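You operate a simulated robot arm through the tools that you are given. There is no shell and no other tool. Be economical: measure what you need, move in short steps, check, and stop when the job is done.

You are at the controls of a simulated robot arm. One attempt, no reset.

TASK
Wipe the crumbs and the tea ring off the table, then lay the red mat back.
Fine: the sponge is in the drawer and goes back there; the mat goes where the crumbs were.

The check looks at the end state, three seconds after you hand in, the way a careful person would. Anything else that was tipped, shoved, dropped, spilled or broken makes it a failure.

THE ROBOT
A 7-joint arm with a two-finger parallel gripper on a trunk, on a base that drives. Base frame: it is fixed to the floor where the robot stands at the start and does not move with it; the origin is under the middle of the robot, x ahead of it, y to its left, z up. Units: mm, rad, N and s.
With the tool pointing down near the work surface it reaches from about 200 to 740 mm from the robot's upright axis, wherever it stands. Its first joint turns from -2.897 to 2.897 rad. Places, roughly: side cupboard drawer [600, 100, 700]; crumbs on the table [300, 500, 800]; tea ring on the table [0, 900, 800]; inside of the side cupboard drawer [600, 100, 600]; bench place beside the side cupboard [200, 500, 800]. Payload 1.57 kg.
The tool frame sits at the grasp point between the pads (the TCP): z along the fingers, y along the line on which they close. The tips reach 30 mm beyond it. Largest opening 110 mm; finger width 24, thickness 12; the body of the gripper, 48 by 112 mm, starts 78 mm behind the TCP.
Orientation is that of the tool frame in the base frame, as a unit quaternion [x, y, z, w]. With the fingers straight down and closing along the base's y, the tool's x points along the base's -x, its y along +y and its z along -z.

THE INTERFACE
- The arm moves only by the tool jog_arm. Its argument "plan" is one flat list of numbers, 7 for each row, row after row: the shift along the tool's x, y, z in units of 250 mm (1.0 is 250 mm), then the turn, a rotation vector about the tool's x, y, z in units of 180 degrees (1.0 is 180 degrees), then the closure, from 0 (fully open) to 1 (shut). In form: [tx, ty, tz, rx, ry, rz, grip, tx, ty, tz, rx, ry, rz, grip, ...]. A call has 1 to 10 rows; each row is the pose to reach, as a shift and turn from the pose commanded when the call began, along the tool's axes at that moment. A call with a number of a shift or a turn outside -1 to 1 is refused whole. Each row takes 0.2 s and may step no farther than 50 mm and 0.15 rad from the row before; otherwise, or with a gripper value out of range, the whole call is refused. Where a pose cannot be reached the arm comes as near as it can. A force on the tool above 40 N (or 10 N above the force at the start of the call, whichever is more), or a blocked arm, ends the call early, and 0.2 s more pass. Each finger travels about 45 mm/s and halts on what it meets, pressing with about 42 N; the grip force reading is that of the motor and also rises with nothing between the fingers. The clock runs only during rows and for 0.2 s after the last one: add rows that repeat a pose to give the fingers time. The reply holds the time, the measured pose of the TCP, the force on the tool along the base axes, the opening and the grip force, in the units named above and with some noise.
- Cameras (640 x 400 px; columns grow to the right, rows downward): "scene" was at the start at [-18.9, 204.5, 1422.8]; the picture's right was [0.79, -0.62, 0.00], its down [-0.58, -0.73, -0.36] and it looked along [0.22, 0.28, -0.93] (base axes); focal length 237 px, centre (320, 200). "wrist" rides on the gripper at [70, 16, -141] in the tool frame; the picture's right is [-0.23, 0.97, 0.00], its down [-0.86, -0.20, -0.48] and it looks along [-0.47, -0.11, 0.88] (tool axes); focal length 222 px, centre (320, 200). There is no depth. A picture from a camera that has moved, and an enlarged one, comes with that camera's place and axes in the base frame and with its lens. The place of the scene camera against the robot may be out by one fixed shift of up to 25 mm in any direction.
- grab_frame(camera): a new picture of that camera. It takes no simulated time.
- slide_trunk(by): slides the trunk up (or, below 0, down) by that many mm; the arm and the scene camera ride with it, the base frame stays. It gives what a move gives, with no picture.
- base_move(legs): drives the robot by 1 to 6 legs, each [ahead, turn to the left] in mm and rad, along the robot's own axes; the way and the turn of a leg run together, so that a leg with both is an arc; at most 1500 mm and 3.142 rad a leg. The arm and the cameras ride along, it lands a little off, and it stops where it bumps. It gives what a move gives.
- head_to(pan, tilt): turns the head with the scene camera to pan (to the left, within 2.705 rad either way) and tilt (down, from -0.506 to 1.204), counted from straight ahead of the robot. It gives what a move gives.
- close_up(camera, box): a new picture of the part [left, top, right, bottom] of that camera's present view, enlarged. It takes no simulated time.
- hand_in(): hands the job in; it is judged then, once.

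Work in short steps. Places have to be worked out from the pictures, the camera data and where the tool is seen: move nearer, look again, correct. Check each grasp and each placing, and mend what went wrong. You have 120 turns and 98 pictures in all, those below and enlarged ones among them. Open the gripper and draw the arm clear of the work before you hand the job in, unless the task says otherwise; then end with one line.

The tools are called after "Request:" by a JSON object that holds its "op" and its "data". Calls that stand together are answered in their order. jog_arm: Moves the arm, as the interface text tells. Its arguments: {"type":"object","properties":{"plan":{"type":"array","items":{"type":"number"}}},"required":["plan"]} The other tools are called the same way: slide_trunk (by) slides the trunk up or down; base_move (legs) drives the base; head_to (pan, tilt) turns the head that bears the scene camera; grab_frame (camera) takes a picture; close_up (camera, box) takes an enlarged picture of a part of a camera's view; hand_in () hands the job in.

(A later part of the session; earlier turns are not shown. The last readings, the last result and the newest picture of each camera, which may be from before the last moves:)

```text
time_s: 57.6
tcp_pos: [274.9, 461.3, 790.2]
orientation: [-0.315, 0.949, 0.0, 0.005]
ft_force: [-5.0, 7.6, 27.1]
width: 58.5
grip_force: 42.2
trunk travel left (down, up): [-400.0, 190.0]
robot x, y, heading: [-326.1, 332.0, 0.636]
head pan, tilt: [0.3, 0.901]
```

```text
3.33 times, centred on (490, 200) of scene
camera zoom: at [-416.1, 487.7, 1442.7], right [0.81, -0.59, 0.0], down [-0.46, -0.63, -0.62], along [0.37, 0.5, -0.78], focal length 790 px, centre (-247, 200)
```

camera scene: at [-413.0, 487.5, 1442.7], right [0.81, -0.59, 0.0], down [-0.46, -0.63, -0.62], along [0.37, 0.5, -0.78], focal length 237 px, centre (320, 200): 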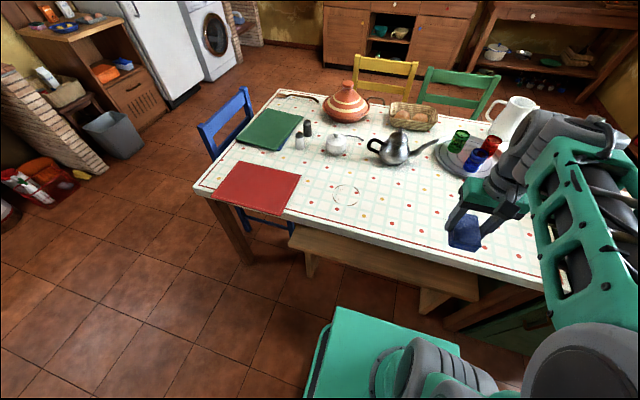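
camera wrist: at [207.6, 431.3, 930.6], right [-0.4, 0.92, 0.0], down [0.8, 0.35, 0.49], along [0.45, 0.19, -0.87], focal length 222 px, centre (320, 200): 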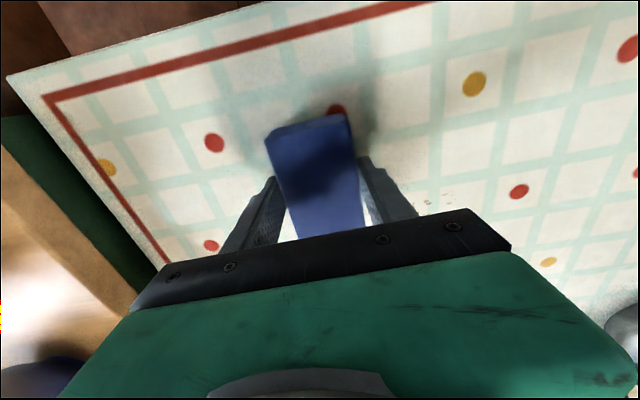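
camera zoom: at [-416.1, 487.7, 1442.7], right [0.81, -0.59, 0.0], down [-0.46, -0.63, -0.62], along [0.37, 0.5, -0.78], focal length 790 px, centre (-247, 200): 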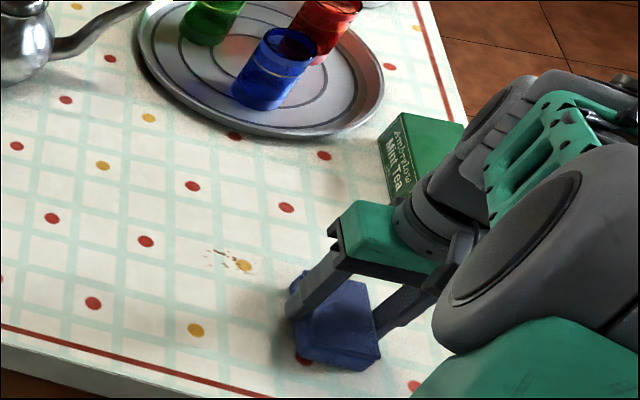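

The crumbs under the first stroke are gone. What remains is farther in, near (258, 575). I step 45 mm farther and stroke back to the left.

Request:
{"op": "jog_arm", "data": {"plan": [-0.09, 0, -0.002, 0, 0, 0, 0.6, -0.18, 0, -0.002, 0, 0, 0, 0.6, -0.18, 0.1, -0.002, 0, 0, 0, 0.6, -0.18, 0.2, -0.002, 0, 0, 0, 0.6, -0.18, 0.3, -0.002, 0, 0, 0, 0.6, -0.18, 0.4, -0.002, 0, 0, 0, 0.6, -0.18, 0.5, -0.002, 0, 0, 0, 0.6, -0.18, 0.6, -0.002, 0, 0, 0, 0.6, -0.18, 0.7, -0.002, 0, 0, 0, 0.6, -0.18, 0.76, -0.002, 0, 0, 0, 0.6]}}

Request:
{"op": "grab_frame", "data": {"camera": "wrist"}}

Request:
{"op": "close_up", "data": {"camera": "scene", "box": [400, 140, 540, 260]}}

```text
time_s: 59.8
tcp_pos: [198.1, 640.3, 790.4]
orientation: [-0.314, 0.949, 0.001, 0.003]
ft_force: [3.3, -4.5, 19.7]
width: 58.6
grip_force: 41.8
trunk travel left (down, up): [-400.0, 190.0]
robot x, y, heading: [-323.6, 334.6, 0.642]
head pan, tilt: [0.3, 0.901]
```

```text
57 pictures are left
camera wrist: at [131.8, 611.3, 930.6], right [-0.4, 0.92, 0.0], down [0.8, 0.35, 0.48], along [0.44, 0.19, -0.88], focal length 222 px, centre (320, 200)
```

wrist: 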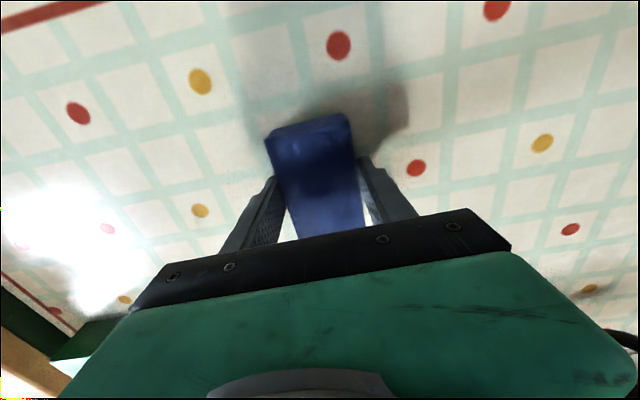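

```text
3.33 times, centred on (470, 200) of scene
camera zoom: at [-414.1, 486.2, 1442.7], right [0.81, -0.59, 0.0], down [-0.46, -0.63, -0.62], along [0.37, 0.5, -0.78], focal length 790 px, centre (-180, 200)
```

zoom: 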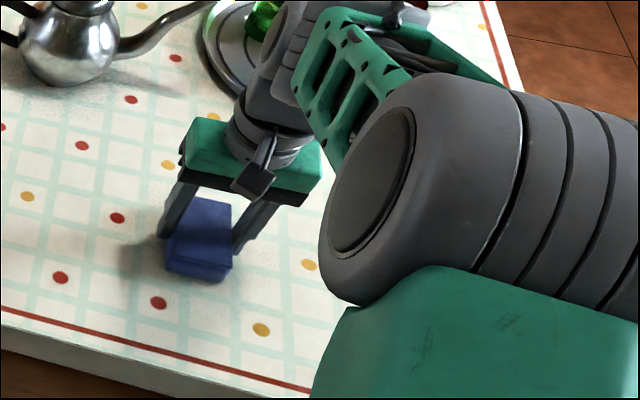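

The crumb area looks clean. I lift 45 mm and carry the sponge left to the near edge of the tea ring.

Request:
{"op": "jog_arm", "data": {"plan": [0, 0, -0.1, 0, 0, 0, 0.6, 0.03, 0.15, -0.18, 0, 0, 0, 0.6, 0.06, 0.34, -0.18, 0, 0, 0, 0.6, 0.09, 0.53, -0.18, 0, 0, 0, 0.6, 0.12, 0.72, -0.18, 0, 0, 0, 0.6, 0.136, 0.89, -0.18, 0, 0, 0, 0.6]}}

Request:
{"op": "grab_frame", "data": {"camera": "wrist"}}

Request:
{"op": "grab_frame", "data": {"camera": "scene"}}

```text
time_s: 61.2
tcp_pos: [39.6, 799.5, 838.7]
orientation: [-0.314, 0.949, 0.0, 0.002]
ft_force: [0.8, 0.5, -0.1]
width: 58.8
grip_force: 42.1
trunk travel left (down, up): [-400.0, 190.0]
robot x, y, heading: [-324.8, 331.2, 0.637]
head pan, tilt: [0.3, 0.901]
```

```text
55 pictures are left
camera wrist: at [-26.6, 769.9, 978.6], right [-0.4, 0.92, 0.0], down [0.8, 0.35, 0.48], along [0.44, 0.19, -0.88], focal length 222 px, centre (320, 200)
```

wrist: 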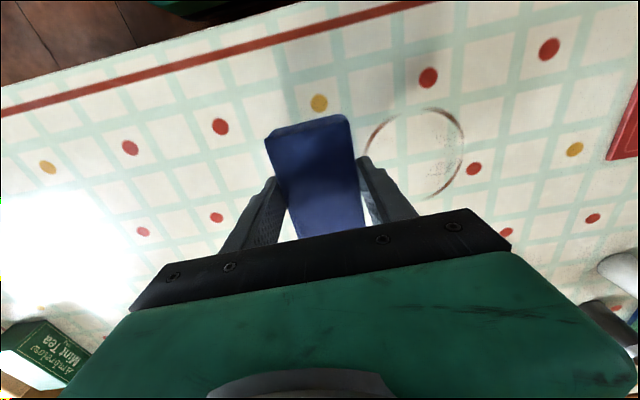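

```text
54 pictures are left
camera scene: at [-413.3, 487.4, 1442.6], right [0.81, -0.59, 0.0], down [-0.46, -0.63, -0.62], along [0.37, 0.5, -0.78], focal length 237 px, centre (320, 200)
```

scene: 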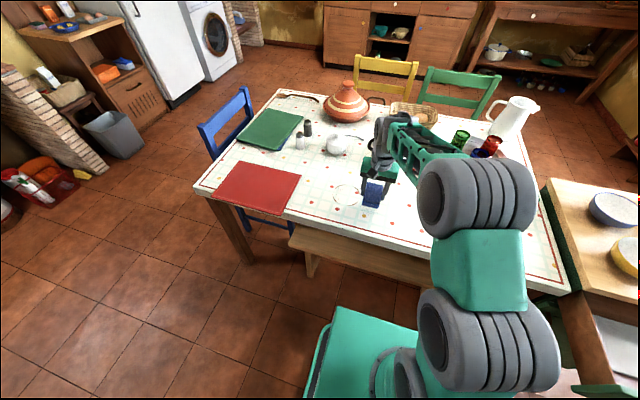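

The ring is centred at about 536 mm along the tool's forward axis and 716 mm to the left, with a 50 mm radius. The sponge is just right of it. I lower to contact.

Request:
{"op": "jog_arm", "data": {"plan": [0, 0, 0.1, 0, 0, 0, 0.6, 0, 0, 0.17, 0, 0, 0, 0.6, 0, 0, 0.181, 0, 0, 0, 0.6, 0, 0, 0.186, 0, 0, 0, 0.6, 0, 0, 0.19, 0, 0, 0, 0.6]}}

```text
time_s: 62.4
tcp_pos: [41.9, 797.5, 790.0]
orientation: [-0.314, 0.95, 0.002, 0.005]
ft_force: [3.9, -2.3, 17.5]
width: 58.5
grip_force: 42.1
trunk travel left (down, up): [-400.0, 190.0]
robot x, y, heading: [-324.7, 330.5, 0.637]
head pan, tilt: [0.3, 0.901]
```

The sponge is in contact with 17.5 N. I stroke left across the near half of the ring and then step inward.

Request:
{"op": "jog_arm", "data": {"plan": [0, 0.1, 0, 0, 0, 0, 0.6, 0, 0.2, 0, 0, 0, 0, 0.6, 0, 0.3, 0, 0, 0, 0, 0.6, 0, 0.4, 0, 0, 0, 0, 0.6, 0, 0.5, 0, 0, 0, 0, 0.6, 0, 0.6, 0, 0, 0, 0, 0.6, 0, 0.7, 0, 0, 0, 0, 0.6, 0, 0.76, 0, 0, 0, 0, 0.6, -0.1, 0.76, 0, 0, 0, 0, 0.6, -0.21, 0.76, 0, 0, 0, 0, 0.6]}}

Request:
{"op": "grab_frame", "data": {"camera": "wrist"}}

```text
time_s: 63.2
tcp_pos: [5.7, 849.1, 790.2]
orientation: [-0.314, 0.949, 0.003, 0.007]
ft_force: [-4.0, 1.7, 11.6]
width: 58.4
grip_force: 42.1
trunk travel left (down, up): [-400.0, 190.0]
robot x, y, heading: [-324.0, 329.3, 0.64]
head pan, tilt: [0.3, 0.901]
stopped in row 3: the force on the tool passed its limit (the readings are from after the stop); the commanded pose is now the measured one
```

```text
53 pictures are left
camera wrist: at [-62.1, 819.1, 930.1], right [-0.4, 0.92, 0.01], down [0.8, 0.34, 0.49], along [0.45, 0.2, -0.87], focal length 222 px, centre (320, 200)
```

wrist: 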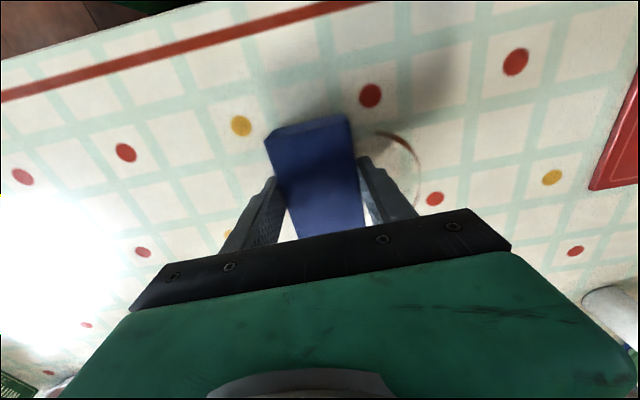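

The force limit tripped midway. I relieve about 0.8 mm and continue the stroke.

Request:
{"op": "jog_arm", "data": {"plan": [0, 0.05, -0.003, 0, 0, 0, 0.6, 0, 0.15, -0.003, 0, 0, 0, 0.6, 0, 0.25, -0.003, 0, 0, 0, 0.6, 0, 0.35, -0.003, 0, 0, 0, 0.6, 0, 0.45, -0.003, 0, 0, 0, 0.6, 0, 0.52, -0.003, 0, 0, 0, 0.6, -0.1, 0.52, -0.004, 0, 0, 0, 0.6, -0.21, 0.52, -0.004, 0, 0, 0, 0.6]}}

Request:
{"op": "grab_frame", "data": {"camera": "wrist"}}

```text
time_s: 65.0
tcp_pos: [-30.7, 980.1, 789.9]
orientation: [-0.312, 0.95, 0.001, 0.005]
ft_force: [1.5, 1.3, 4.1]
width: 58.3
grip_force: 42.1
trunk travel left (down, up): [-400.0, 190.0]
robot x, y, heading: [-324.4, 331.4, 0.636]
head pan, tilt: [0.3, 0.901]
```

```text
52 pictures are left
camera wrist: at [-98.4, 952.1, 930.2], right [-0.4, 0.92, 0.0], down [0.8, 0.34, 0.49], along [0.45, 0.2, -0.87], focal length 222 px, centre (320, 200)
```

wrist: 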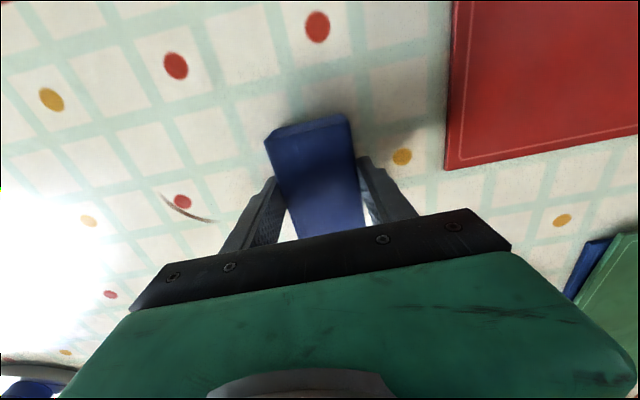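

Only the far arc is left, within this stroke band. I stroke back to the right.

Request:
{"op": "jog_arm", "data": {"plan": [0, -0.1, 0.001, 0, 0, 0, 0.6, 0, -0.2, 0.001, 0, 0, 0, 0.6, 0, -0.3, 0.001, 0, 0, 0, 0.6, 0, -0.4, 0.001, 0, 0, 0, 0.6, 0, -0.5, 0.001, 0, 0, 0, 0.6, 0, -0.6, 0.001, 0, 0, 0, 0.6, 0, -0.68, 0.001, 0, 0, 0, 0.6, 0, -0.76, 0.001, 0, 0, 0, 0.6]}}

Request:
{"op": "grab_frame", "data": {"camera": "wrist"}}

```text
time_s: 66.8
tcp_pos: [84.4, 829.3, 789.6]
orientation: [-0.313, 0.95, 0.001, 0.005]
ft_force: [0.2, -0.4, 6.7]
width: 58.4
grip_force: 41.6
trunk travel left (down, up): [-400.0, 190.0]
robot x, y, heading: [-324.4, 330.9, 0.639]
head pan, tilt: [0.3, 0.901]
```

```text
51 pictures are left
camera wrist: at [16.4, 799.9, 930.1], right [-0.4, 0.92, 0.0], down [0.8, 0.34, 0.49], along [0.45, 0.2, -0.87], focal length 222 px, centre (320, 200)
```

wrist: 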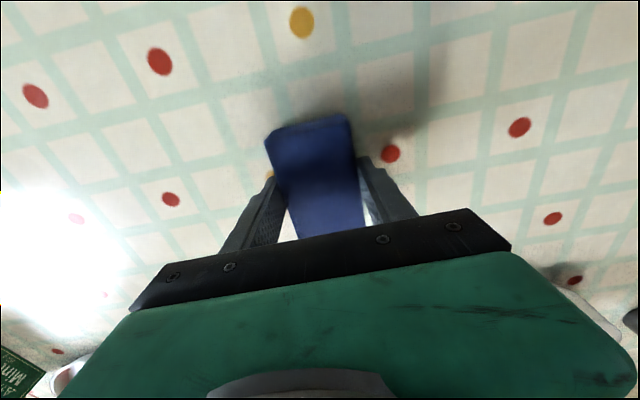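

The ring is gone in this view. I lift, draw back toward the robot and inspect the whole table.

Request:
{"op": "jog_arm", "data": {"plan": [0, 0, -0.15, 0, 0, 0, 0.6, 0.05, -0.05, -0.33, 0, 0, 0, 0.6, 0.2, -0.1, -0.42, 0, 0, 0, 0.6, 0.36, -0.15, -0.5, 0, 0, 0, 0.6, 0.52, -0.2, -0.6, 0, 0, 0, 0.6, 0.68, -0.25, -0.7, 0, 0, 0, 0.6, 0.75, -0.3, -0.75, 0, 0, 0, 0.6]}}

Request:
{"op": "close_up", "data": {"camera": "scene", "box": [270, 110, 470, 260]}}

Request:
{"op": "head_to", "data": {"pan": -0.05, "tilt": 0.9}}

Request:
{"op": "grab_frame", "data": {"camera": "scene"}}

```text
time_s: 68.4
tcp_pos: [-23.6, 655.2, 973.4]
orientation: [-0.313, 0.95, 0.002, 0.005]
ft_force: [0.2, -0.3, -0.2]
width: 58.7
grip_force: 41.8
trunk travel left (down, up): [-400.0, 190.0]
robot x, y, heading: [-324.0, 330.9, 0.636]
head pan, tilt: [0.3, 0.901]
```

```text
2.67 times, centred on (370, 185) of scene
camera zoom: at [-413.1, 487.3, 1442.6], right [0.81, -0.59, 0.0], down [-0.46, -0.63, -0.62], along [0.37, 0.5, -0.78], focal length 632 px, centre (187, 240)
```

zoom: 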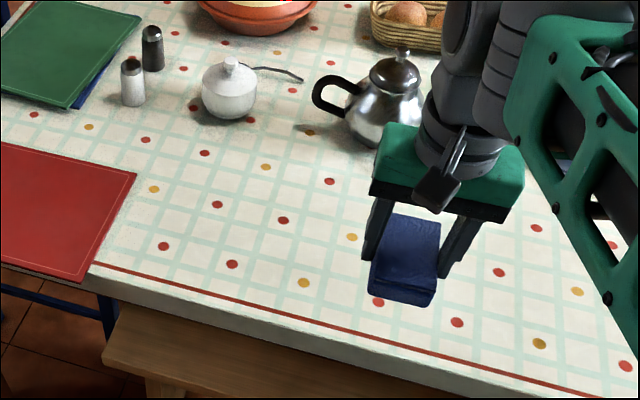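

```text
time_s: 69.2
tcp_pos: [-22.8, 656.0, 973.6]
orientation: [-0.314, 0.95, 0.002, 0.004]
ft_force: [-0.8, 0.0, -0.7]
width: 58.4
grip_force: 42.5
trunk travel left (down, up): [-400.0, 190.0]
robot x, y, heading: [-321.1, 333.8, 0.638]
head pan, tilt: [-0.051, 0.901]
```

```text
49 pictures are left
camera scene: at [-394.8, 468.5, 1442.6], right [0.55, -0.83, 0.0], down [-0.65, -0.43, -0.62], along [0.52, 0.34, -0.78], focal length 237 px, centre (320, 200)
```

scene: 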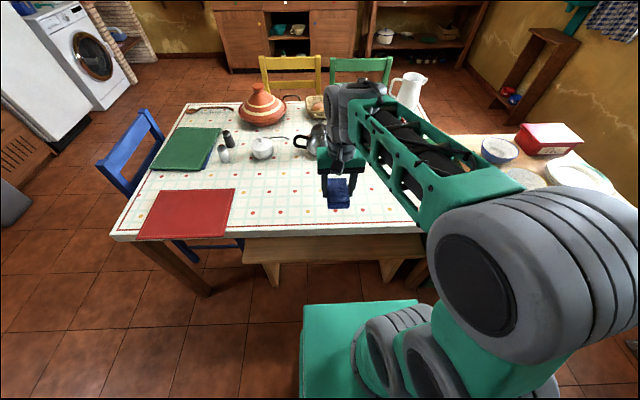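

The ring area is clean. I drive back to the drawer with the sponge, and will check the crumb area from there.

Request:
{"op": "base_move", "data": {"legs": [[0, 1.235], [-729, 0], [0, -1.265]]}}

Request:
{"op": "head_to", "data": {"pan": 0.1, "tilt": 0.8}}

Request:
{"op": "grab_frame", "data": {"camera": "scene"}}

```text
time_s: 79.3
tcp_pos: [179.8, -61.5, 974.8]
orientation: [-0.302, 0.953, 0.001, 0.005]
ft_force: [-0.4, 0.1, 0.5]
width: 58.2
grip_force: 41.5
trunk travel left (down, up): [-400.0, 190.0]
robot x, y, heading: [-130.8, -377.9, 0.618]
head pan, tilt: [-0.051, 0.901]
```

```text
time_s: 80.0
tcp_pos: [180.4, -62.7, 973.9]
orientation: [-0.302, 0.953, 0.002, 0.005]
ft_force: [0.0, -0.7, 0.0]
width: 58.5
grip_force: 42.5
trunk travel left (down, up): [-400.0, 190.0]
robot x, y, heading: [-125.0, -383.2, 0.614]
head pan, tilt: [0.099, 0.799]
```

```text
48 pictures are left
camera scene: at [-198.3, -228.2, 1450.5], right [0.65, -0.76, 0.0], down [-0.54, -0.47, -0.7], along [0.53, 0.46, -0.72], focal length 237 px, centre (320, 200)
```

scene: 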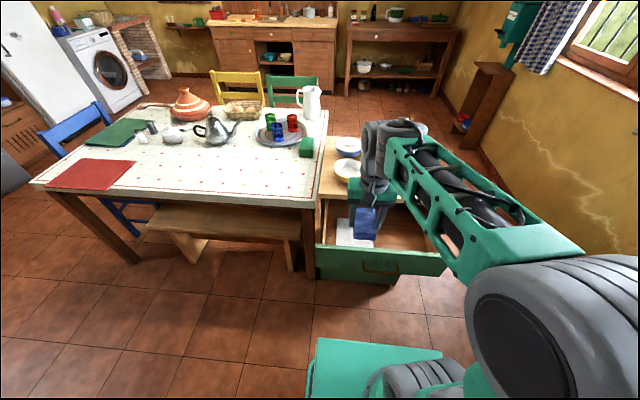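

Request:
{"op": "close_up", "data": {"camera": "scene", "box": [170, 120, 330, 220]}}

Request:
{"op": "close_up", "data": {"camera": "scene", "box": [10, 100, 170, 220]}}

```text
4.00 times, centred on (250, 170) of scene
camera zoom: at [-198.3, -228.2, 1450.5], right [0.65, -0.76, 0.0], down [-0.54, -0.47, -0.7], along [0.53, 0.46, -0.72], focal length 948 px, centre (600, 320)
```

zoom: 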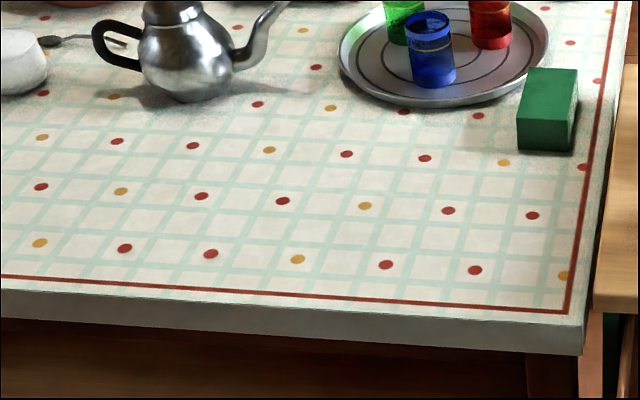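

```text
3.33 times, centred on (90, 160) of scene
camera zoom: at [-198.3, -228.2, 1450.5], right [0.65, -0.76, 0.0], down [-0.54, -0.47, -0.7], along [0.53, 0.46, -0.72], focal length 790 px, centre (1087, 333)
```

zoom: 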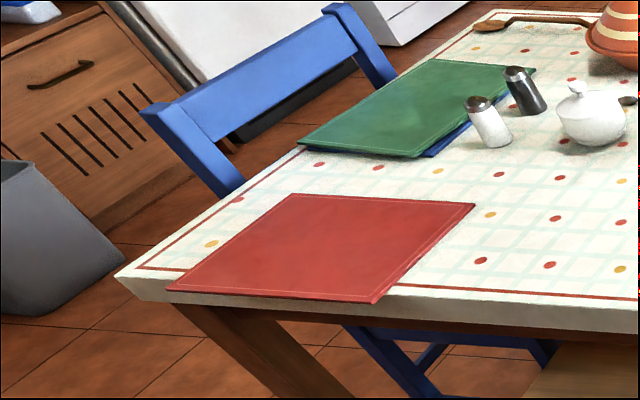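

The table is clean, and the mat overhangs the front edge by about 15 mm. I carry the sponge back over its place in the drawer.

Request:
{"op": "jog_arm", "data": {"plan": [-0.122, -0.104, 0, 0, 0, 0, 0.6, -0.244, -0.208, 0, 0, 0, 0, 0.6, -0.367, -0.312, 0, 0, 0, 0, 0.6, -0.489, -0.417, 0, 0, 0, 0, 0.6, -0.611, -0.521, 0, 0, 0, 0, 0.6, -0.734, -0.625, 0, 0, 0, 0, 0.6, -0.734, -0.625, 0.2, 0, 0, 0, 0.6]}}

Request:
{"op": "grab_frame", "data": {"camera": "wrist"}}

```text
time_s: 81.6
tcp_pos: [419.8, -85.8, 927.1]
orientation: [-0.302, 0.953, 0.002, 0.006]
ft_force: [-0.2, 0.3, -0.2]
width: 58.5
grip_force: 42.1
trunk travel left (down, up): [-400.0, 190.0]
robot x, y, heading: [-131.7, -377.6, 0.614]
head pan, tilt: [0.099, 0.799]
```

```text
45 pictures are left
camera wrist: at [351.9, -112.9, 1067.7], right [-0.38, 0.93, 0.0], down [0.81, 0.33, 0.49], along [0.45, 0.19, -0.87], focal length 222 px, centre (320, 200)
```

wrist: 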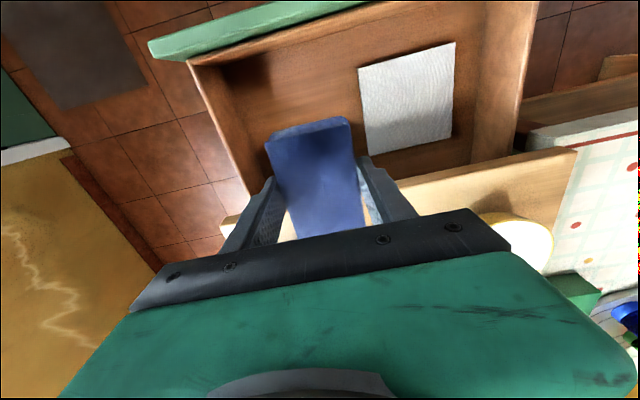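

The view matches the one after pickup. I descend to just above the floor.

Request:
{"op": "jog_arm", "data": {"plan": [0, 0, 0.17, 0, 0, 0, 0.6, 0, 0, 0.34, 0, 0, 0, 0.6, 0, 0, 0.51, 0, 0, 0, 0.6, 0, 0, 0.68, 0, 0, 0, 0.6, 0, 0, 0.82, 0, 0, 0, 0.6, 0, 0, 0.9, 0, 0, 0, 0.6, 0, 0, 0.93, 0, 0, 0, 0.6, 0, 0, 0.945, 0, 0, 0, 0.6, 0, 0, 0.952, 0, 0, 0, 0.6]}}

```text
time_s: 83.6
tcp_pos: [422.2, -82.4, 688.3]
orientation: [-0.303, 0.953, 0.001, 0.005]
ft_force: [-0.2, 0.6, 0.4]
width: 58.5
grip_force: 42.2
trunk travel left (down, up): [-400.0, 190.0]
robot x, y, heading: [-126.5, -380.3, 0.616]
head pan, tilt: [0.099, 0.799]
```

The sponge is at its old height and barely touching. I open to 80 mm and lift out.

Request:
{"op": "jog_arm", "data": {"plan": [0, 0, 0.004, 0, 0, 0, 0.27, 0, 0, 0.004, 0, 0, 0, 0.27, 0, 0, 0.004, 0, 0, 0, 0.27, 0, 0, -0.1, 0, 0, 0, 0.27, 0, 0, -0.28, 0, 0, 0, 0.27, 0, 0, -0.46, 0, 0, 0, 0.27, 0, 0, -0.64, 0, 0, 0, 0.27, 0, 0, -0.82, 0, 0, 0, 0.1, 0, 0, -1.0, 0, 0, 0, 0]}}

Request:
{"op": "grab_frame", "data": {"camera": "wrist"}}

```text
time_s: 85.6
tcp_pos: [415.8, -82.1, 938.8]
orientation: [-0.303, 0.953, 0.002, 0.004]
ft_force: [1.5, -0.2, 0.0]
width: 110.0
grip_force: 0.1
trunk travel left (down, up): [-400.0, 190.0]
robot x, y, heading: [-127.8, -380.7, 0.617]
head pan, tilt: [0.099, 0.799]
```

```text
44 pictures are left
camera wrist: at [347.5, -110.2, 1078.9], right [-0.38, 0.93, 0.0], down [0.81, 0.33, 0.49], along [0.45, 0.18, -0.87], focal length 222 px, centre (320, 200)
```

wrist: 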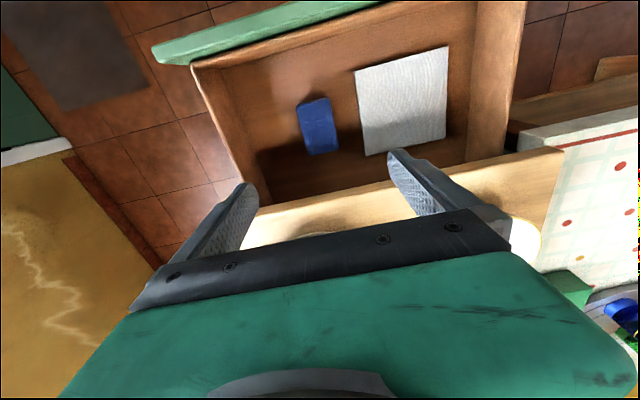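

The sponge is back in its place. Next I close the drawer: I shut the gripper and move to a spot outside the handle, above it.

Request:
{"op": "jog_arm", "data": {"plan": [0.18, 0.05, 0, 0, 0, 0, 1, 0.36, 0.1, 0, 0, 0, 0, 1, 0.54, 0.15, 0, 0, 0, 0, 1, 0.72, 0.2, 0, 0, 0, 0, 1, 0.904, 0.252, 0, 0, 0, 0, 1, 0.904, 0.252, 0.19, 0, 0, 0, 1, 0.904, 0.252, 0.38, 0, 0, 0, 1]}}

Request:
{"op": "grab_frame", "data": {"camera": "wrist"}}

```text
time_s: 87.2
tcp_pos: [196.3, -160.5, 839.4]
orientation: [-0.303, 0.953, 0.001, 0.006]
ft_force: [0.8, 0.6, -0.1]
width: 0.0
grip_force: 17.9
trunk travel left (down, up): [-400.0, 190.0]
robot x, y, heading: [-124.5, -375.2, 0.611]
head pan, tilt: [0.099, 0.799]
```

```text
43 pictures are left
camera wrist: at [129.3, -188.7, 978.8], right [-0.38, 0.93, 0.0], down [0.81, 0.33, 0.49], along [0.45, 0.19, -0.87], focal length 222 px, centre (320, 200)
```

wrist: 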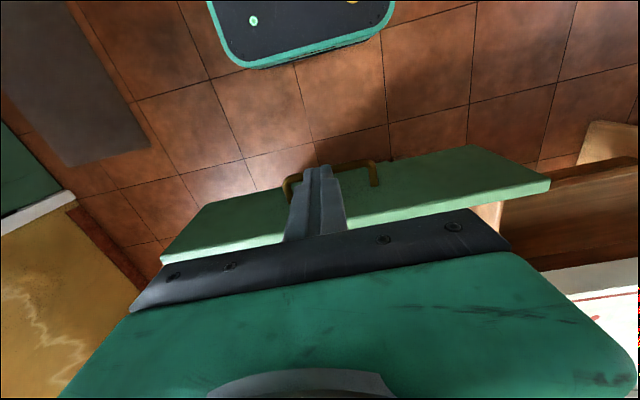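

The finger line comes down about 30 mm outside the bar. I lower to handle height and shift slightly to its centre.

Request:
{"op": "jog_arm", "data": {"plan": [0, 0.04, 0.16, 0, 0, 0, 1, 0, 0.05, 0.32, 0, 0, 0, 1, 0, 0.05, 0.42, 0, 0, 0, 1, 0, 0.05, 0.5, 0, 0, 0, 1]}}

Request:
{"op": "grab_frame", "data": {"camera": "wrist"}}

```text
time_s: 88.2
tcp_pos: [192.3, -149.8, 713.2]
orientation: [-0.302, 0.953, 0.001, 0.005]
ft_force: [-1.0, 0.1, 0.1]
width: 0.0
grip_force: 21.6
trunk travel left (down, up): [-400.0, 190.0]
robot x, y, heading: [-127.8, -377.0, 0.617]
head pan, tilt: [0.099, 0.799]
```

```text
42 pictures are left
camera wrist: at [125.5, -178.6, 853.7], right [-0.38, 0.93, 0.0], down [0.81, 0.33, 0.49], along [0.45, 0.19, -0.87], focal length 222 px, centre (320, 200)
```

wrist: 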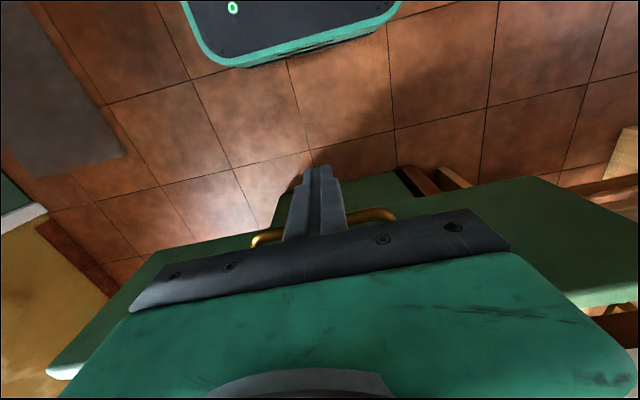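

The fingers are in front of the bar. I push the drawer in along its travel.

Request:
{"op": "jog_arm", "data": {"plan": [-0.1, 0.003, 0, 0, 0, 0, 1, -0.2, 0.007, 0, 0, 0, 0, 1, -0.3, 0.01, 0, 0, 0, 0, 1, -0.4, 0.013, 0, 0, 0, 0, 1, -0.5, 0.017, 0, 0, 0, 0, 1, -0.6, 0.02, 0, 0, 0, 0, 1, -0.7, 0.024, 0, 0, 0, 0, 1, -0.8, 0.027, 0, 0, 0, 0, 1, -0.88, 0.03, 0, 0, 0, 0, 1]}}

Request:
{"op": "close_up", "data": {"camera": "scene", "box": [280, 120, 480, 300]}}

```text
time_s: 90.2
tcp_pos: [369.7, -18.9, 715.9]
orientation: [-0.302, 0.953, 0.001, 0.005]
ft_force: [0.6, -0.6, 0.8]
width: 0.0
grip_force: 21.3
trunk travel left (down, up): [-400.0, 190.0]
robot x, y, heading: [-125.9, -378.6, 0.609]
head pan, tilt: [0.099, 0.799]
```

```text
2.22 times, centred on (380, 210) of scene
camera zoom: at [-198.2, -228.1, 1450.5], right [0.65, -0.76, 0.0], down [-0.54, -0.47, -0.7], along [0.53, 0.46, -0.72], focal length 526 px, centre (187, 178)
```

zoom: 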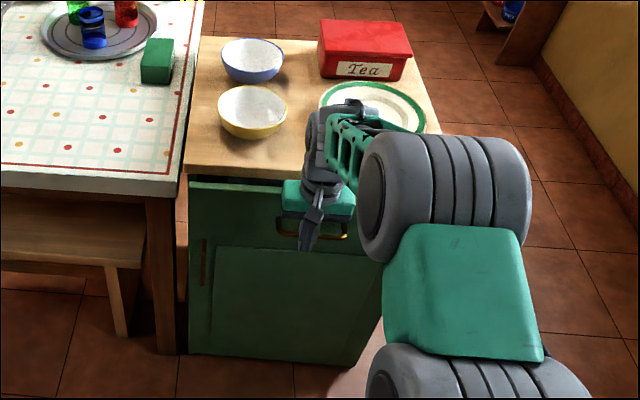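

The drawer is nearly closed. I push the last bit in small steps until it seats.

Request:
{"op": "jog_arm", "data": {"plan": [-0.03, 0.001, 0, 0, 0, 0, 1, -0.06, 0.002, 0, 0, 0, 0, 1, -0.085, 0.003, 0, 0, 0, 0, 1, -0.1, 0.003, 0, 0, 0, 0, 1, -0.115, 0.003, 0, 0, 0, 0, 1, -0.13, 0.003, 0, 0, 0, 0, 1, -0.145, 0.003, 0, 0, 0, 0, 1]}}

Request:
{"op": "close_up", "data": {"camera": "scene", "box": [320, 150, 440, 260]}}

```text
time_s: 91.8
tcp_pos: [396.0, 3.6, 717.9]
orientation: [-0.302, 0.953, 0.001, 0.003]
ft_force: [-7.5, -6.4, 1.4]
width: 0.0
grip_force: 20.8
trunk travel left (down, up): [-400.0, 190.0]
robot x, y, heading: [-126.9, -378.0, 0.613]
head pan, tilt: [0.099, 0.799]
```

```text
3.64 times, centred on (380, 205) of scene
camera zoom: at [-198.9, -228.7, 1450.6], right [0.65, -0.76, 0.0], down [-0.54, -0.47, -0.7], along [0.53, 0.46, -0.72], focal length 862 px, centre (102, 182)
```

zoom: 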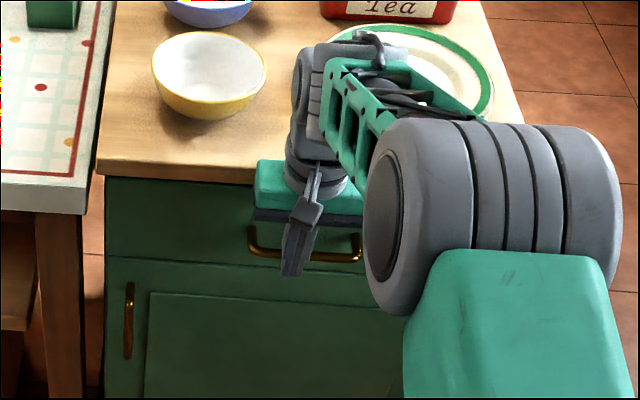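

The drawer is seated (10 N reaction) and looks closed. I back away from the handle and lift.

Request:
{"op": "jog_arm", "data": {"plan": [0.1, 0, 0, 0, 0, 0, 1, 0.25, 0, 0, 0, 0, 0, 1, 0.4, 0, -0.05, 0, 0, 0, 0.5, 0.5, 0, -0.2, 0, 0, 0, 0, 0.6, 0, -0.35, 0, 0, 0, 0, 0.65, 0, -0.52, 0, 0, 0, 0, 0.7, 0, -0.7, 0, 0, 0, 0, 0.75, 0, -0.85, 0, 0, 0, 0, 0.8, 0, -1.0, 0, 0, 0, 0]}}

Request:
{"op": "grab_frame", "data": {"camera": "scene"}}

Request:
{"op": "base_move", "data": {"legs": [[0, 1.311], [924, 0], [0, -1.294]]}}

```text
time_s: 93.8
tcp_pos: [231.6, -115.4, 967.4]
orientation: [-0.303, 0.953, 0.001, 0.005]
ft_force: [0.3, -0.1, -0.3]
width: 110.0
grip_force: 0.1
trunk travel left (down, up): [-400.0, 190.0]
robot x, y, heading: [-125.7, -378.0, 0.615]
head pan, tilt: [0.099, 0.799]
```

```text
39 pictures are left
camera scene: at [-198.3, -228.1, 1450.5], right [0.65, -0.76, 0.0], down [-0.54, -0.47, -0.7], along [0.53, 0.46, -0.72], focal length 237 px, centre (320, 200)
```

scene: 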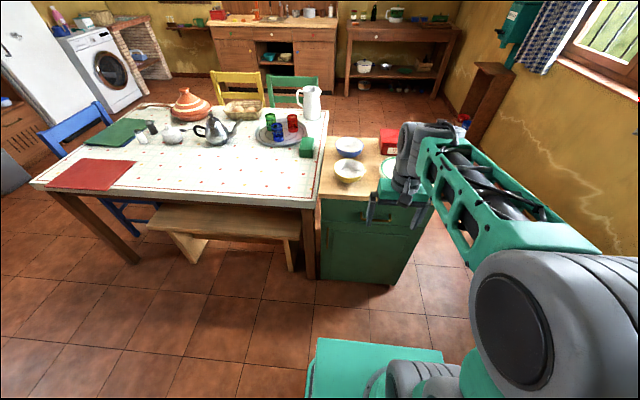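

```text
time_s: 105.0
tcp_pos: [-64.3, 768.3, 966.7]
orientation: [-0.307, 0.952, 0.001, 0.004]
ft_force: [-0.5, 1.0, 0.3]
width: 109.8
grip_force: 0.0
trunk travel left (down, up): [-400.0, 190.0]
robot x, y, heading: [-419.7, 504.5, 0.621]
head pan, tilt: [0.099, 0.799]
```

I am parked in front of the table between the mat and its target. I now turn the gripper to horizontal (pointing at the table, closing vertically) while moving left toward the mat.

Request:
{"op": "jog_arm", "data": {"plan": [0.04, 0.09, 0, -0.0275, -0.0275, 0.0275, 0, 0.08, 0.18, 0, -0.055, -0.055, 0.055, 0, 0.12, 0.27, 0, -0.0825, -0.0825, 0.0825, 0, 0.16, 0.36, 0, -0.11, -0.11, 0.11, 0, 0.2, 0.45, 0, -0.1375, -0.1375, 0.1375, 0, 0.24, 0.54, 0, -0.165, -0.165, 0.165, 0, 0.28, 0.63, 0, -0.1925, -0.1925, 0.1925, 0, 0.32, 0.72, 0, -0.22, -0.22, 0.22, 0, 0.36, 0.81, 0, -0.2475, -0.2475, 0.2475, 0, 0.4, 0.9, 0, -0.275, -0.275, 0.275, 0]}}

Request:
{"op": "head_to", "data": {"pan": 0.7, "tilt": 0.9}}

Request:
{"op": "grab_frame", "data": {"camera": "scene"}}

```text
time_s: 106.6
tcp_pos: [-213.4, 838.4, 887.7]
orientation: [0.012, 0.948, 0.28, 0.152]
ft_force: [0.4, 0.4, 0.6]
width: 110.0
grip_force: 0.0
trunk travel left (down, up): [-400.0, 190.0]
robot x, y, heading: [-423.1, 500.7, 0.627]
head pan, tilt: [0.099, 0.799]
stopped in row 8: the arm was blocked; the commanded pose is now the measured one
```

```text
time_s: 107.6
tcp_pos: [-213.4, 839.9, 894.7]
orientation: [0.013, 0.946, 0.284, 0.154]
ft_force: [0.1, -0.2, 0.2]
width: 110.0
grip_force: 0.1
trunk travel left (down, up): [-400.0, 190.0]
robot x, y, heading: [-419.9, 501.6, 0.625]
head pan, tilt: [0.7, 0.901]
```

```text
38 pictures are left
camera scene: at [-536.0, 671.3, 1442.7], right [0.97, -0.25, 0.0], down [-0.19, -0.76, -0.62], along [0.15, 0.6, -0.78], focal length 237 px, centre (320, 200)
```

scene: 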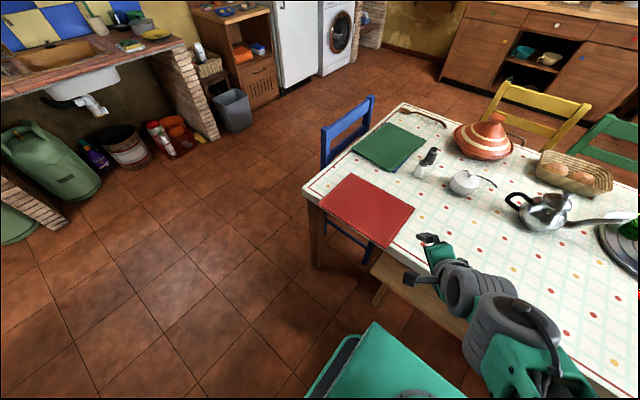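

The tool was blocked because it was too close to the robot for a horizontal pose. I back the base 170 mm, then finish the turn while moving toward the mat front.

Request:
{"op": "base_move", "data": {"legs": [[-170, 0]]}}

Request:
{"op": "jog_arm", "data": {"plan": [0.023, 0.1, 0.056, -0.0313, -0.0246, 0.0255, 0, 0.0465, 0.199, 0.112, -0.0627, -0.0491, 0.051, 0, 0.07, 0.299, 0.168, -0.094, -0.0737, 0.0766, 0, 0.093, 0.398, 0.224, -0.1253, -0.0982, 0.1021, 0, 0.116, 0.498, 0.28, -0.1567, -0.1228, 0.1276, 0, 0.14, 0.598, 0.336, -0.188, -0.1474, 0.1531, 0, 0.163, 0.697, 0.392, -0.2194, -0.1719, 0.1787, 0, 0.186, 0.797, 0.448, -0.2507, -0.1965, 0.2042, 0]}}

Request:
{"op": "grab_frame", "data": {"camera": "scene"}}

```text
time_s: 109.0
tcp_pos: [-350.2, 741.7, 896.2]
orientation: [0.011, 0.947, 0.283, 0.154]
ft_force: [0.8, 0.5, 0.1]
width: 110.1
grip_force: 0.1
trunk travel left (down, up): [-400.0, 190.0]
robot x, y, heading: [-560.7, 404.0, 0.623]
head pan, tilt: [0.7, 0.901]
```

```text
time_s: 110.8
tcp_pos: [-377.1, 976.1, 900.0]
orientation: [0.322, 0.63, 0.63, 0.321]
ft_force: [0.6, -0.6, -0.2]
width: 110.4
grip_force: 0.1
trunk travel left (down, up): [-400.0, 190.0]
robot x, y, heading: [-560.0, 404.9, 0.624]
head pan, tilt: [0.7, 0.901]
```

```text
37 pictures are left
camera scene: at [-673.7, 572.2, 1442.7], right [0.97, -0.24, 0.0], down [-0.19, -0.76, -0.62], along [0.15, 0.6, -0.78], focal length 237 px, centre (320, 200)
```

scene: 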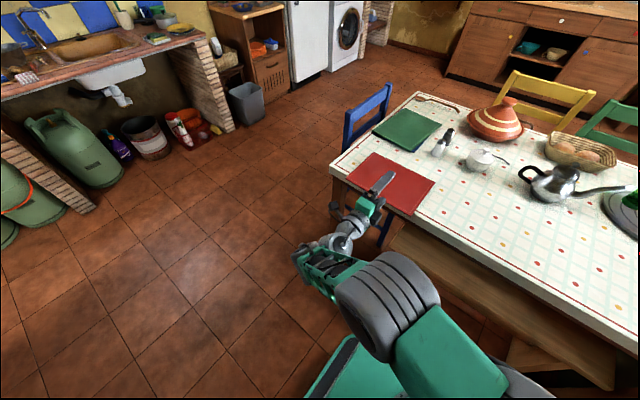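

The gripper is horizontal, pointing at the table. I look through the wrist camera.

Request:
{"op": "grab_frame", "data": {"camera": "wrist"}}

Request:
{"op": "close_up", "data": {"camera": "scene", "box": [300, 120, 460, 260]}}

```text
36 pictures are left
camera wrist: at [-533.3, 950.0, 915.9], right [0.13, -0.18, 0.97], down [0.12, -0.97, -0.2], along [0.98, 0.14, -0.11], focal length 222 px, centre (320, 200)
```

wrist: 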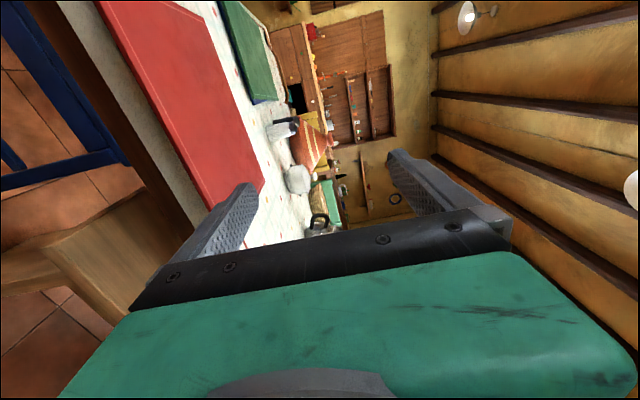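

```text
2.86 times, centred on (380, 190) of scene
camera zoom: at [-673.7, 572.2, 1442.7], right [0.97, -0.24, 0.0], down [-0.19, -0.76, -0.62], along [0.15, 0.6, -0.78], focal length 677 px, centre (149, 229)
```

zoom: 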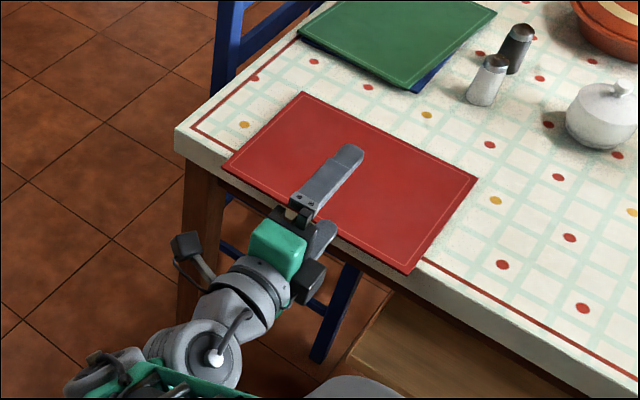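

The mat overhangs the rim by about 10–20 mm, more on its right. I lower to mat height in front of the table, narrow the fingers to about 40 mm and look.

Request:
{"op": "jog_arm", "data": {"plan": [0, -0.15, 0, 0, 0, 0, 0.3, 0, -0.3, 0, 0, 0, 0, 0.5, 0, -0.45, 0, 0, 0, 0, 0.636, 0, -0.592, 0, 0, 0, 0, 0.636, 0, -0.592, 0.1, 0, 0, 0, 0.636, 0, -0.592, 0.16, 0, 0, 0, 0.636]}}

Request:
{"op": "grab_frame", "data": {"camera": "wrist"}}

Request:
{"op": "close_up", "data": {"camera": "scene", "box": [320, 130, 440, 240]}}

```text
time_s: 112.2
tcp_pos: [-343.9, 995.7, 752.5]
orientation: [0.32, 0.63, 0.63, 0.322]
ft_force: [-0.4, -0.1, 0.4]
width: 39.8
grip_force: 0.0
trunk travel left (down, up): [-400.0, 190.0]
robot x, y, heading: [-557.9, 404.5, 0.625]
head pan, tilt: [0.7, 0.901]
```

```text
34 pictures are left
camera wrist: at [-500.2, 968.8, 768.1], right [0.13, -0.18, 0.97], down [0.12, -0.97, -0.2], along [0.98, 0.14, -0.11], focal length 222 px, centre (320, 200)
```

wrist: 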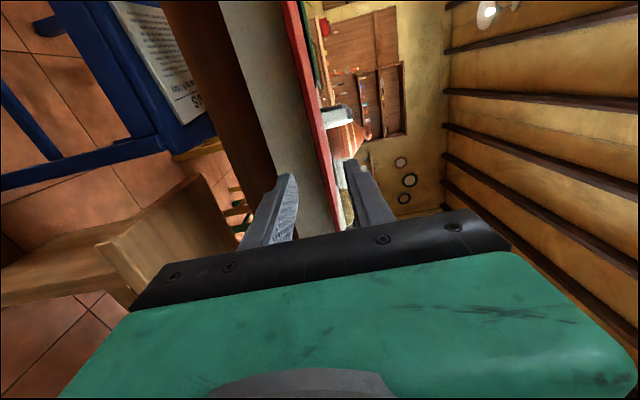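

```text
3.64 times, centred on (380, 185) of scene
camera zoom: at [-673.7, 572.4, 1442.6], right [0.97, -0.24, 0.0], down [-0.19, -0.76, -0.62], along [0.15, 0.6, -0.78], focal length 862 px, centre (102, 254)
```

zoom: 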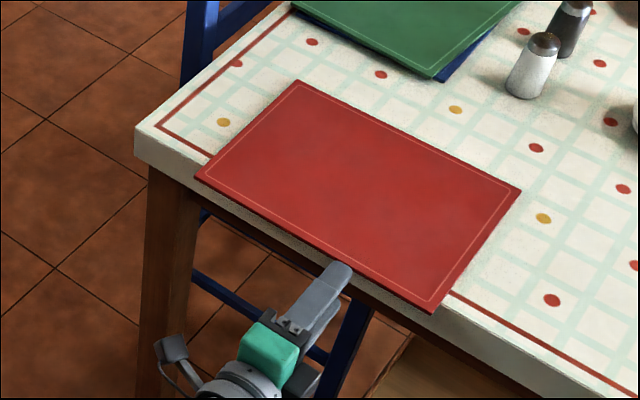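

Request:
{"op": "close_up", "data": {"camera": "wrist", "box": [220, 60, 420, 240]}}

```text
2.22 times, centred on (320, 150) of wrist
camera zoom: at [-500.2, 968.8, 768.1], right [0.13, -0.18, 0.97], down [0.12, -0.97, -0.2], along [0.98, 0.14, -0.11], focal length 494 px, centre (320, 311)
```

zoom: 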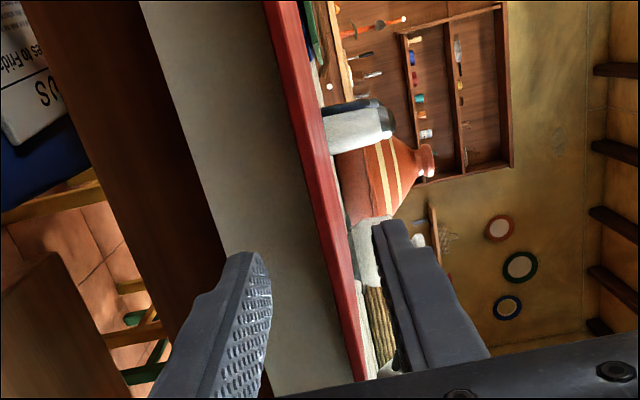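

The mat edge is between the fingers, about 20 mm ahead of the tips at z ≈ 755. I raise 2.5 mm and advance 30 mm so that only the overhang is between the tips.

Request:
{"op": "jog_arm", "data": {"plan": [0, 0.01, 0.04, 0, 0, 0, 0.636, 0, 0.01, 0.08, 0, 0, 0, 0.636, 0, 0.01, 0.1, 0, 0, 0, 0.636, 0, 0.01, 0.12, 0, 0, 0, 0.636]}}

Request:
{"op": "close_up", "data": {"camera": "wrist", "box": [220, 60, 420, 240]}}

Request:
{"op": "close_up", "data": {"camera": "scene", "box": [340, 140, 420, 220]}}

```text
time_s: 113.2
tcp_pos: [-317.4, 1014.6, 755.7]
orientation: [0.321, 0.631, 0.629, 0.321]
ft_force: [1.3, -0.2, -0.3]
width: 40.0
grip_force: 0.0
trunk travel left (down, up): [-400.0, 190.0]
robot x, y, heading: [-559.5, 403.1, 0.627]
head pan, tilt: [0.7, 0.901]
```

```text
2.22 times, centred on (320, 150) of wrist
camera zoom: at [-473.7, 988.5, 770.4], right [0.13, -0.18, 0.97], down [0.12, -0.97, -0.2], along [0.98, 0.14, -0.11], focal length 494 px, centre (320, 311)
```

zoom: 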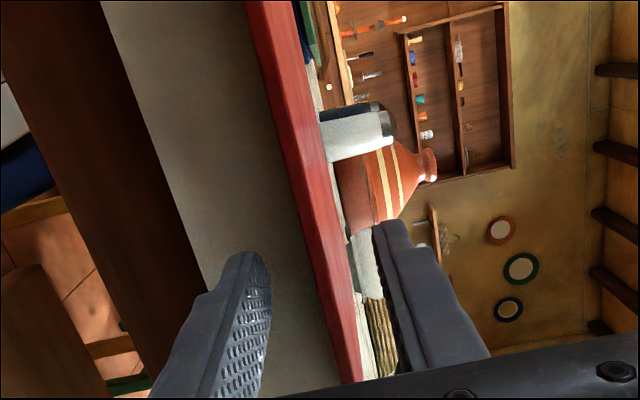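

```text
5.00 times, centred on (380, 180) of scene
camera zoom: at [-673.8, 572.4, 1442.6], right [0.97, -0.24, 0.0], down [-0.19, -0.76, -0.62], along [0.15, 0.6, -0.78], focal length 1185 px, centre (20, 300)
```

zoom: 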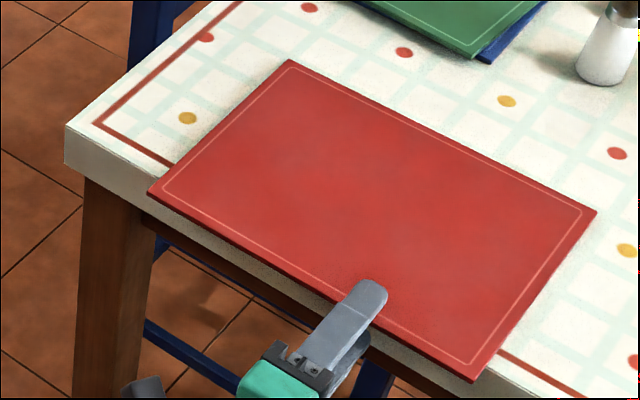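

Both fingers overlap the mat edge with no contact force. I lower 1.5 mm and close.

Request:
{"op": "jog_arm", "data": {"plan": [0, -0.006, 0, 0, 0, 0, 0.8, 0, -0.006, 0, 0, 0, 0, 0.9, 0, -0.006, 0, 0, 0, 0, 1, 0, -0.006, 0, 0, 0, 0, 1, 0, -0.006, 0, 0, 0, 0, 1]}}

Request:
{"op": "close_up", "data": {"camera": "wrist", "box": [220, 60, 420, 240]}}

```text
time_s: 114.5
tcp_pos: [-318.3, 1015.2, 755.1]
orientation: [0.32, 0.629, 0.631, 0.321]
ft_force: [1.8, 0.7, 11.9]
width: 5.7
grip_force: 25.7
trunk travel left (down, up): [-400.0, 190.0]
robot x, y, heading: [-560.7, 403.5, 0.621]
head pan, tilt: [0.7, 0.901]
```

```text
2.22 times, centred on (320, 150) of wrist
camera zoom: at [-474.4, 988.1, 770.3], right [0.13, -0.19, 0.97], down [0.12, -0.97, -0.2], along [0.98, 0.14, -0.11], focal length 494 px, centre (320, 311)
```

zoom: 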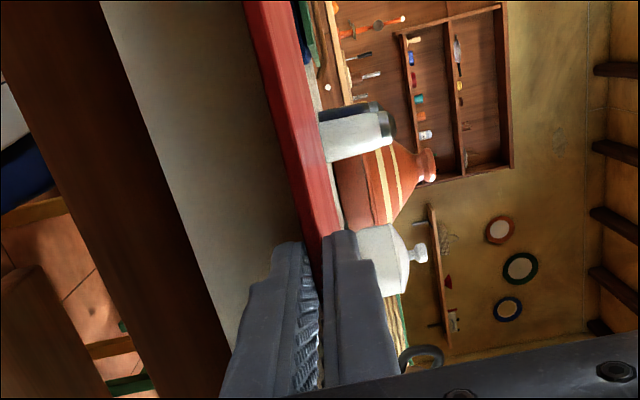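

Mat gripped at 5.7 mm thickness. I lift about 15 mm slowly and look at how it behaves.

Request:
{"op": "jog_arm", "data": {"plan": [0, 0.01, 0, 0, 0, 0, 1, 0, 0.02, 0, 0, 0, 0, 1, 0, 0.04, 0, 0, 0, 0, 1, 0, 0.065, 0, 0, 0, 0, 1]}}

Request:
{"op": "grab_frame", "data": {"camera": "wrist"}}

Request:
{"op": "close_up", "data": {"camera": "scene", "box": [320, 120, 460, 240]}}

```text
time_s: 115.5
tcp_pos: [-319.4, 1016.0, 768.4]
orientation: [0.32, 0.631, 0.628, 0.322]
ft_force: [-0.7, -0.8, -2.2]
width: 5.8
grip_force: 26.2
trunk travel left (down, up): [-400.0, 190.0]
robot x, y, heading: [-561.6, 401.4, 0.627]
head pan, tilt: [0.7, 0.901]
```

```text
28 pictures are left
camera wrist: at [-475.5, 989.7, 784.2], right [0.13, -0.18, 0.97], down [0.12, -0.97, -0.2], along [0.98, 0.14, -0.11], focal length 222 px, centre (320, 200)
```

wrist: 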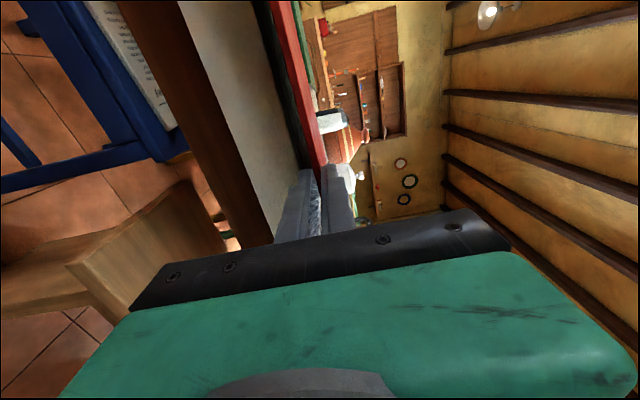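

```text
3.33 times, centred on (390, 180) of scene
camera zoom: at [-673.6, 572.6, 1442.5], right [0.97, -0.24, 0.0], down [-0.19, -0.76, -0.62], along [0.15, 0.6, -0.78], focal length 790 px, centre (87, 267)
```

zoom: 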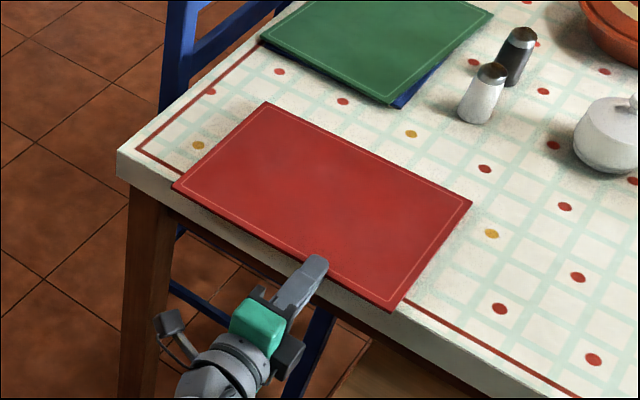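

The mat lifts rigidly, so I can carry it level. From the measured mat centre, the TCP has to go about 757 mm right and 55 mm inward. First third: lift 15 mm more and move right.

Request:
{"op": "jog_arm", "data": {"plan": [0, 0.03, 0, 0, 0, 0, 1, 0, 0.06, 0, 0, 0, 0, 1, -0.12, 0.06, 0, 0, 0, 0, 1, -0.25, 0.06, 0, 0, 0, 0, 1, -0.38, 0.06, 0, 0, 0, 0, 1, -0.5, 0.06, 0, 0, 0, 0, 1, -0.62, 0.06, 0, 0, 0, 0, 1, -0.75, 0.06, 0, 0, 0, 0, 1, -0.88, 0.06, 0, 0, 0, 0, 1, -1.0, 0.06, 0, 0, 0, 0, 1]}}

Request:
{"op": "grab_frame", "data": {"camera": "scene"}}

```text
time_s: 117.7
tcp_pos: [-171.5, 813.4, 786.1]
orientation: [0.32, 0.631, 0.629, 0.321]
ft_force: [0.7, -0.2, -2.0]
width: 5.7
grip_force: 25.7
trunk travel left (down, up): [-400.0, 190.0]
robot x, y, heading: [-559.6, 400.6, 0.623]
head pan, tilt: [0.7, 0.901]
```

```text
26 pictures are left
camera scene: at [-673.6, 572.5, 1442.6], right [0.97, -0.24, 0.0], down [-0.19, -0.76, -0.62], along [0.15, 0.6, -0.78], focal length 237 px, centre (320, 200)
```

scene: 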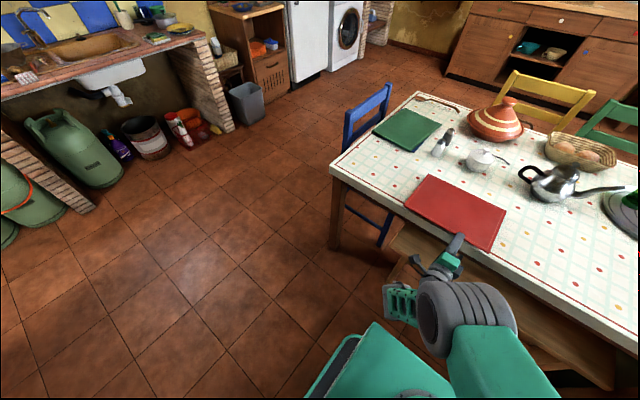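

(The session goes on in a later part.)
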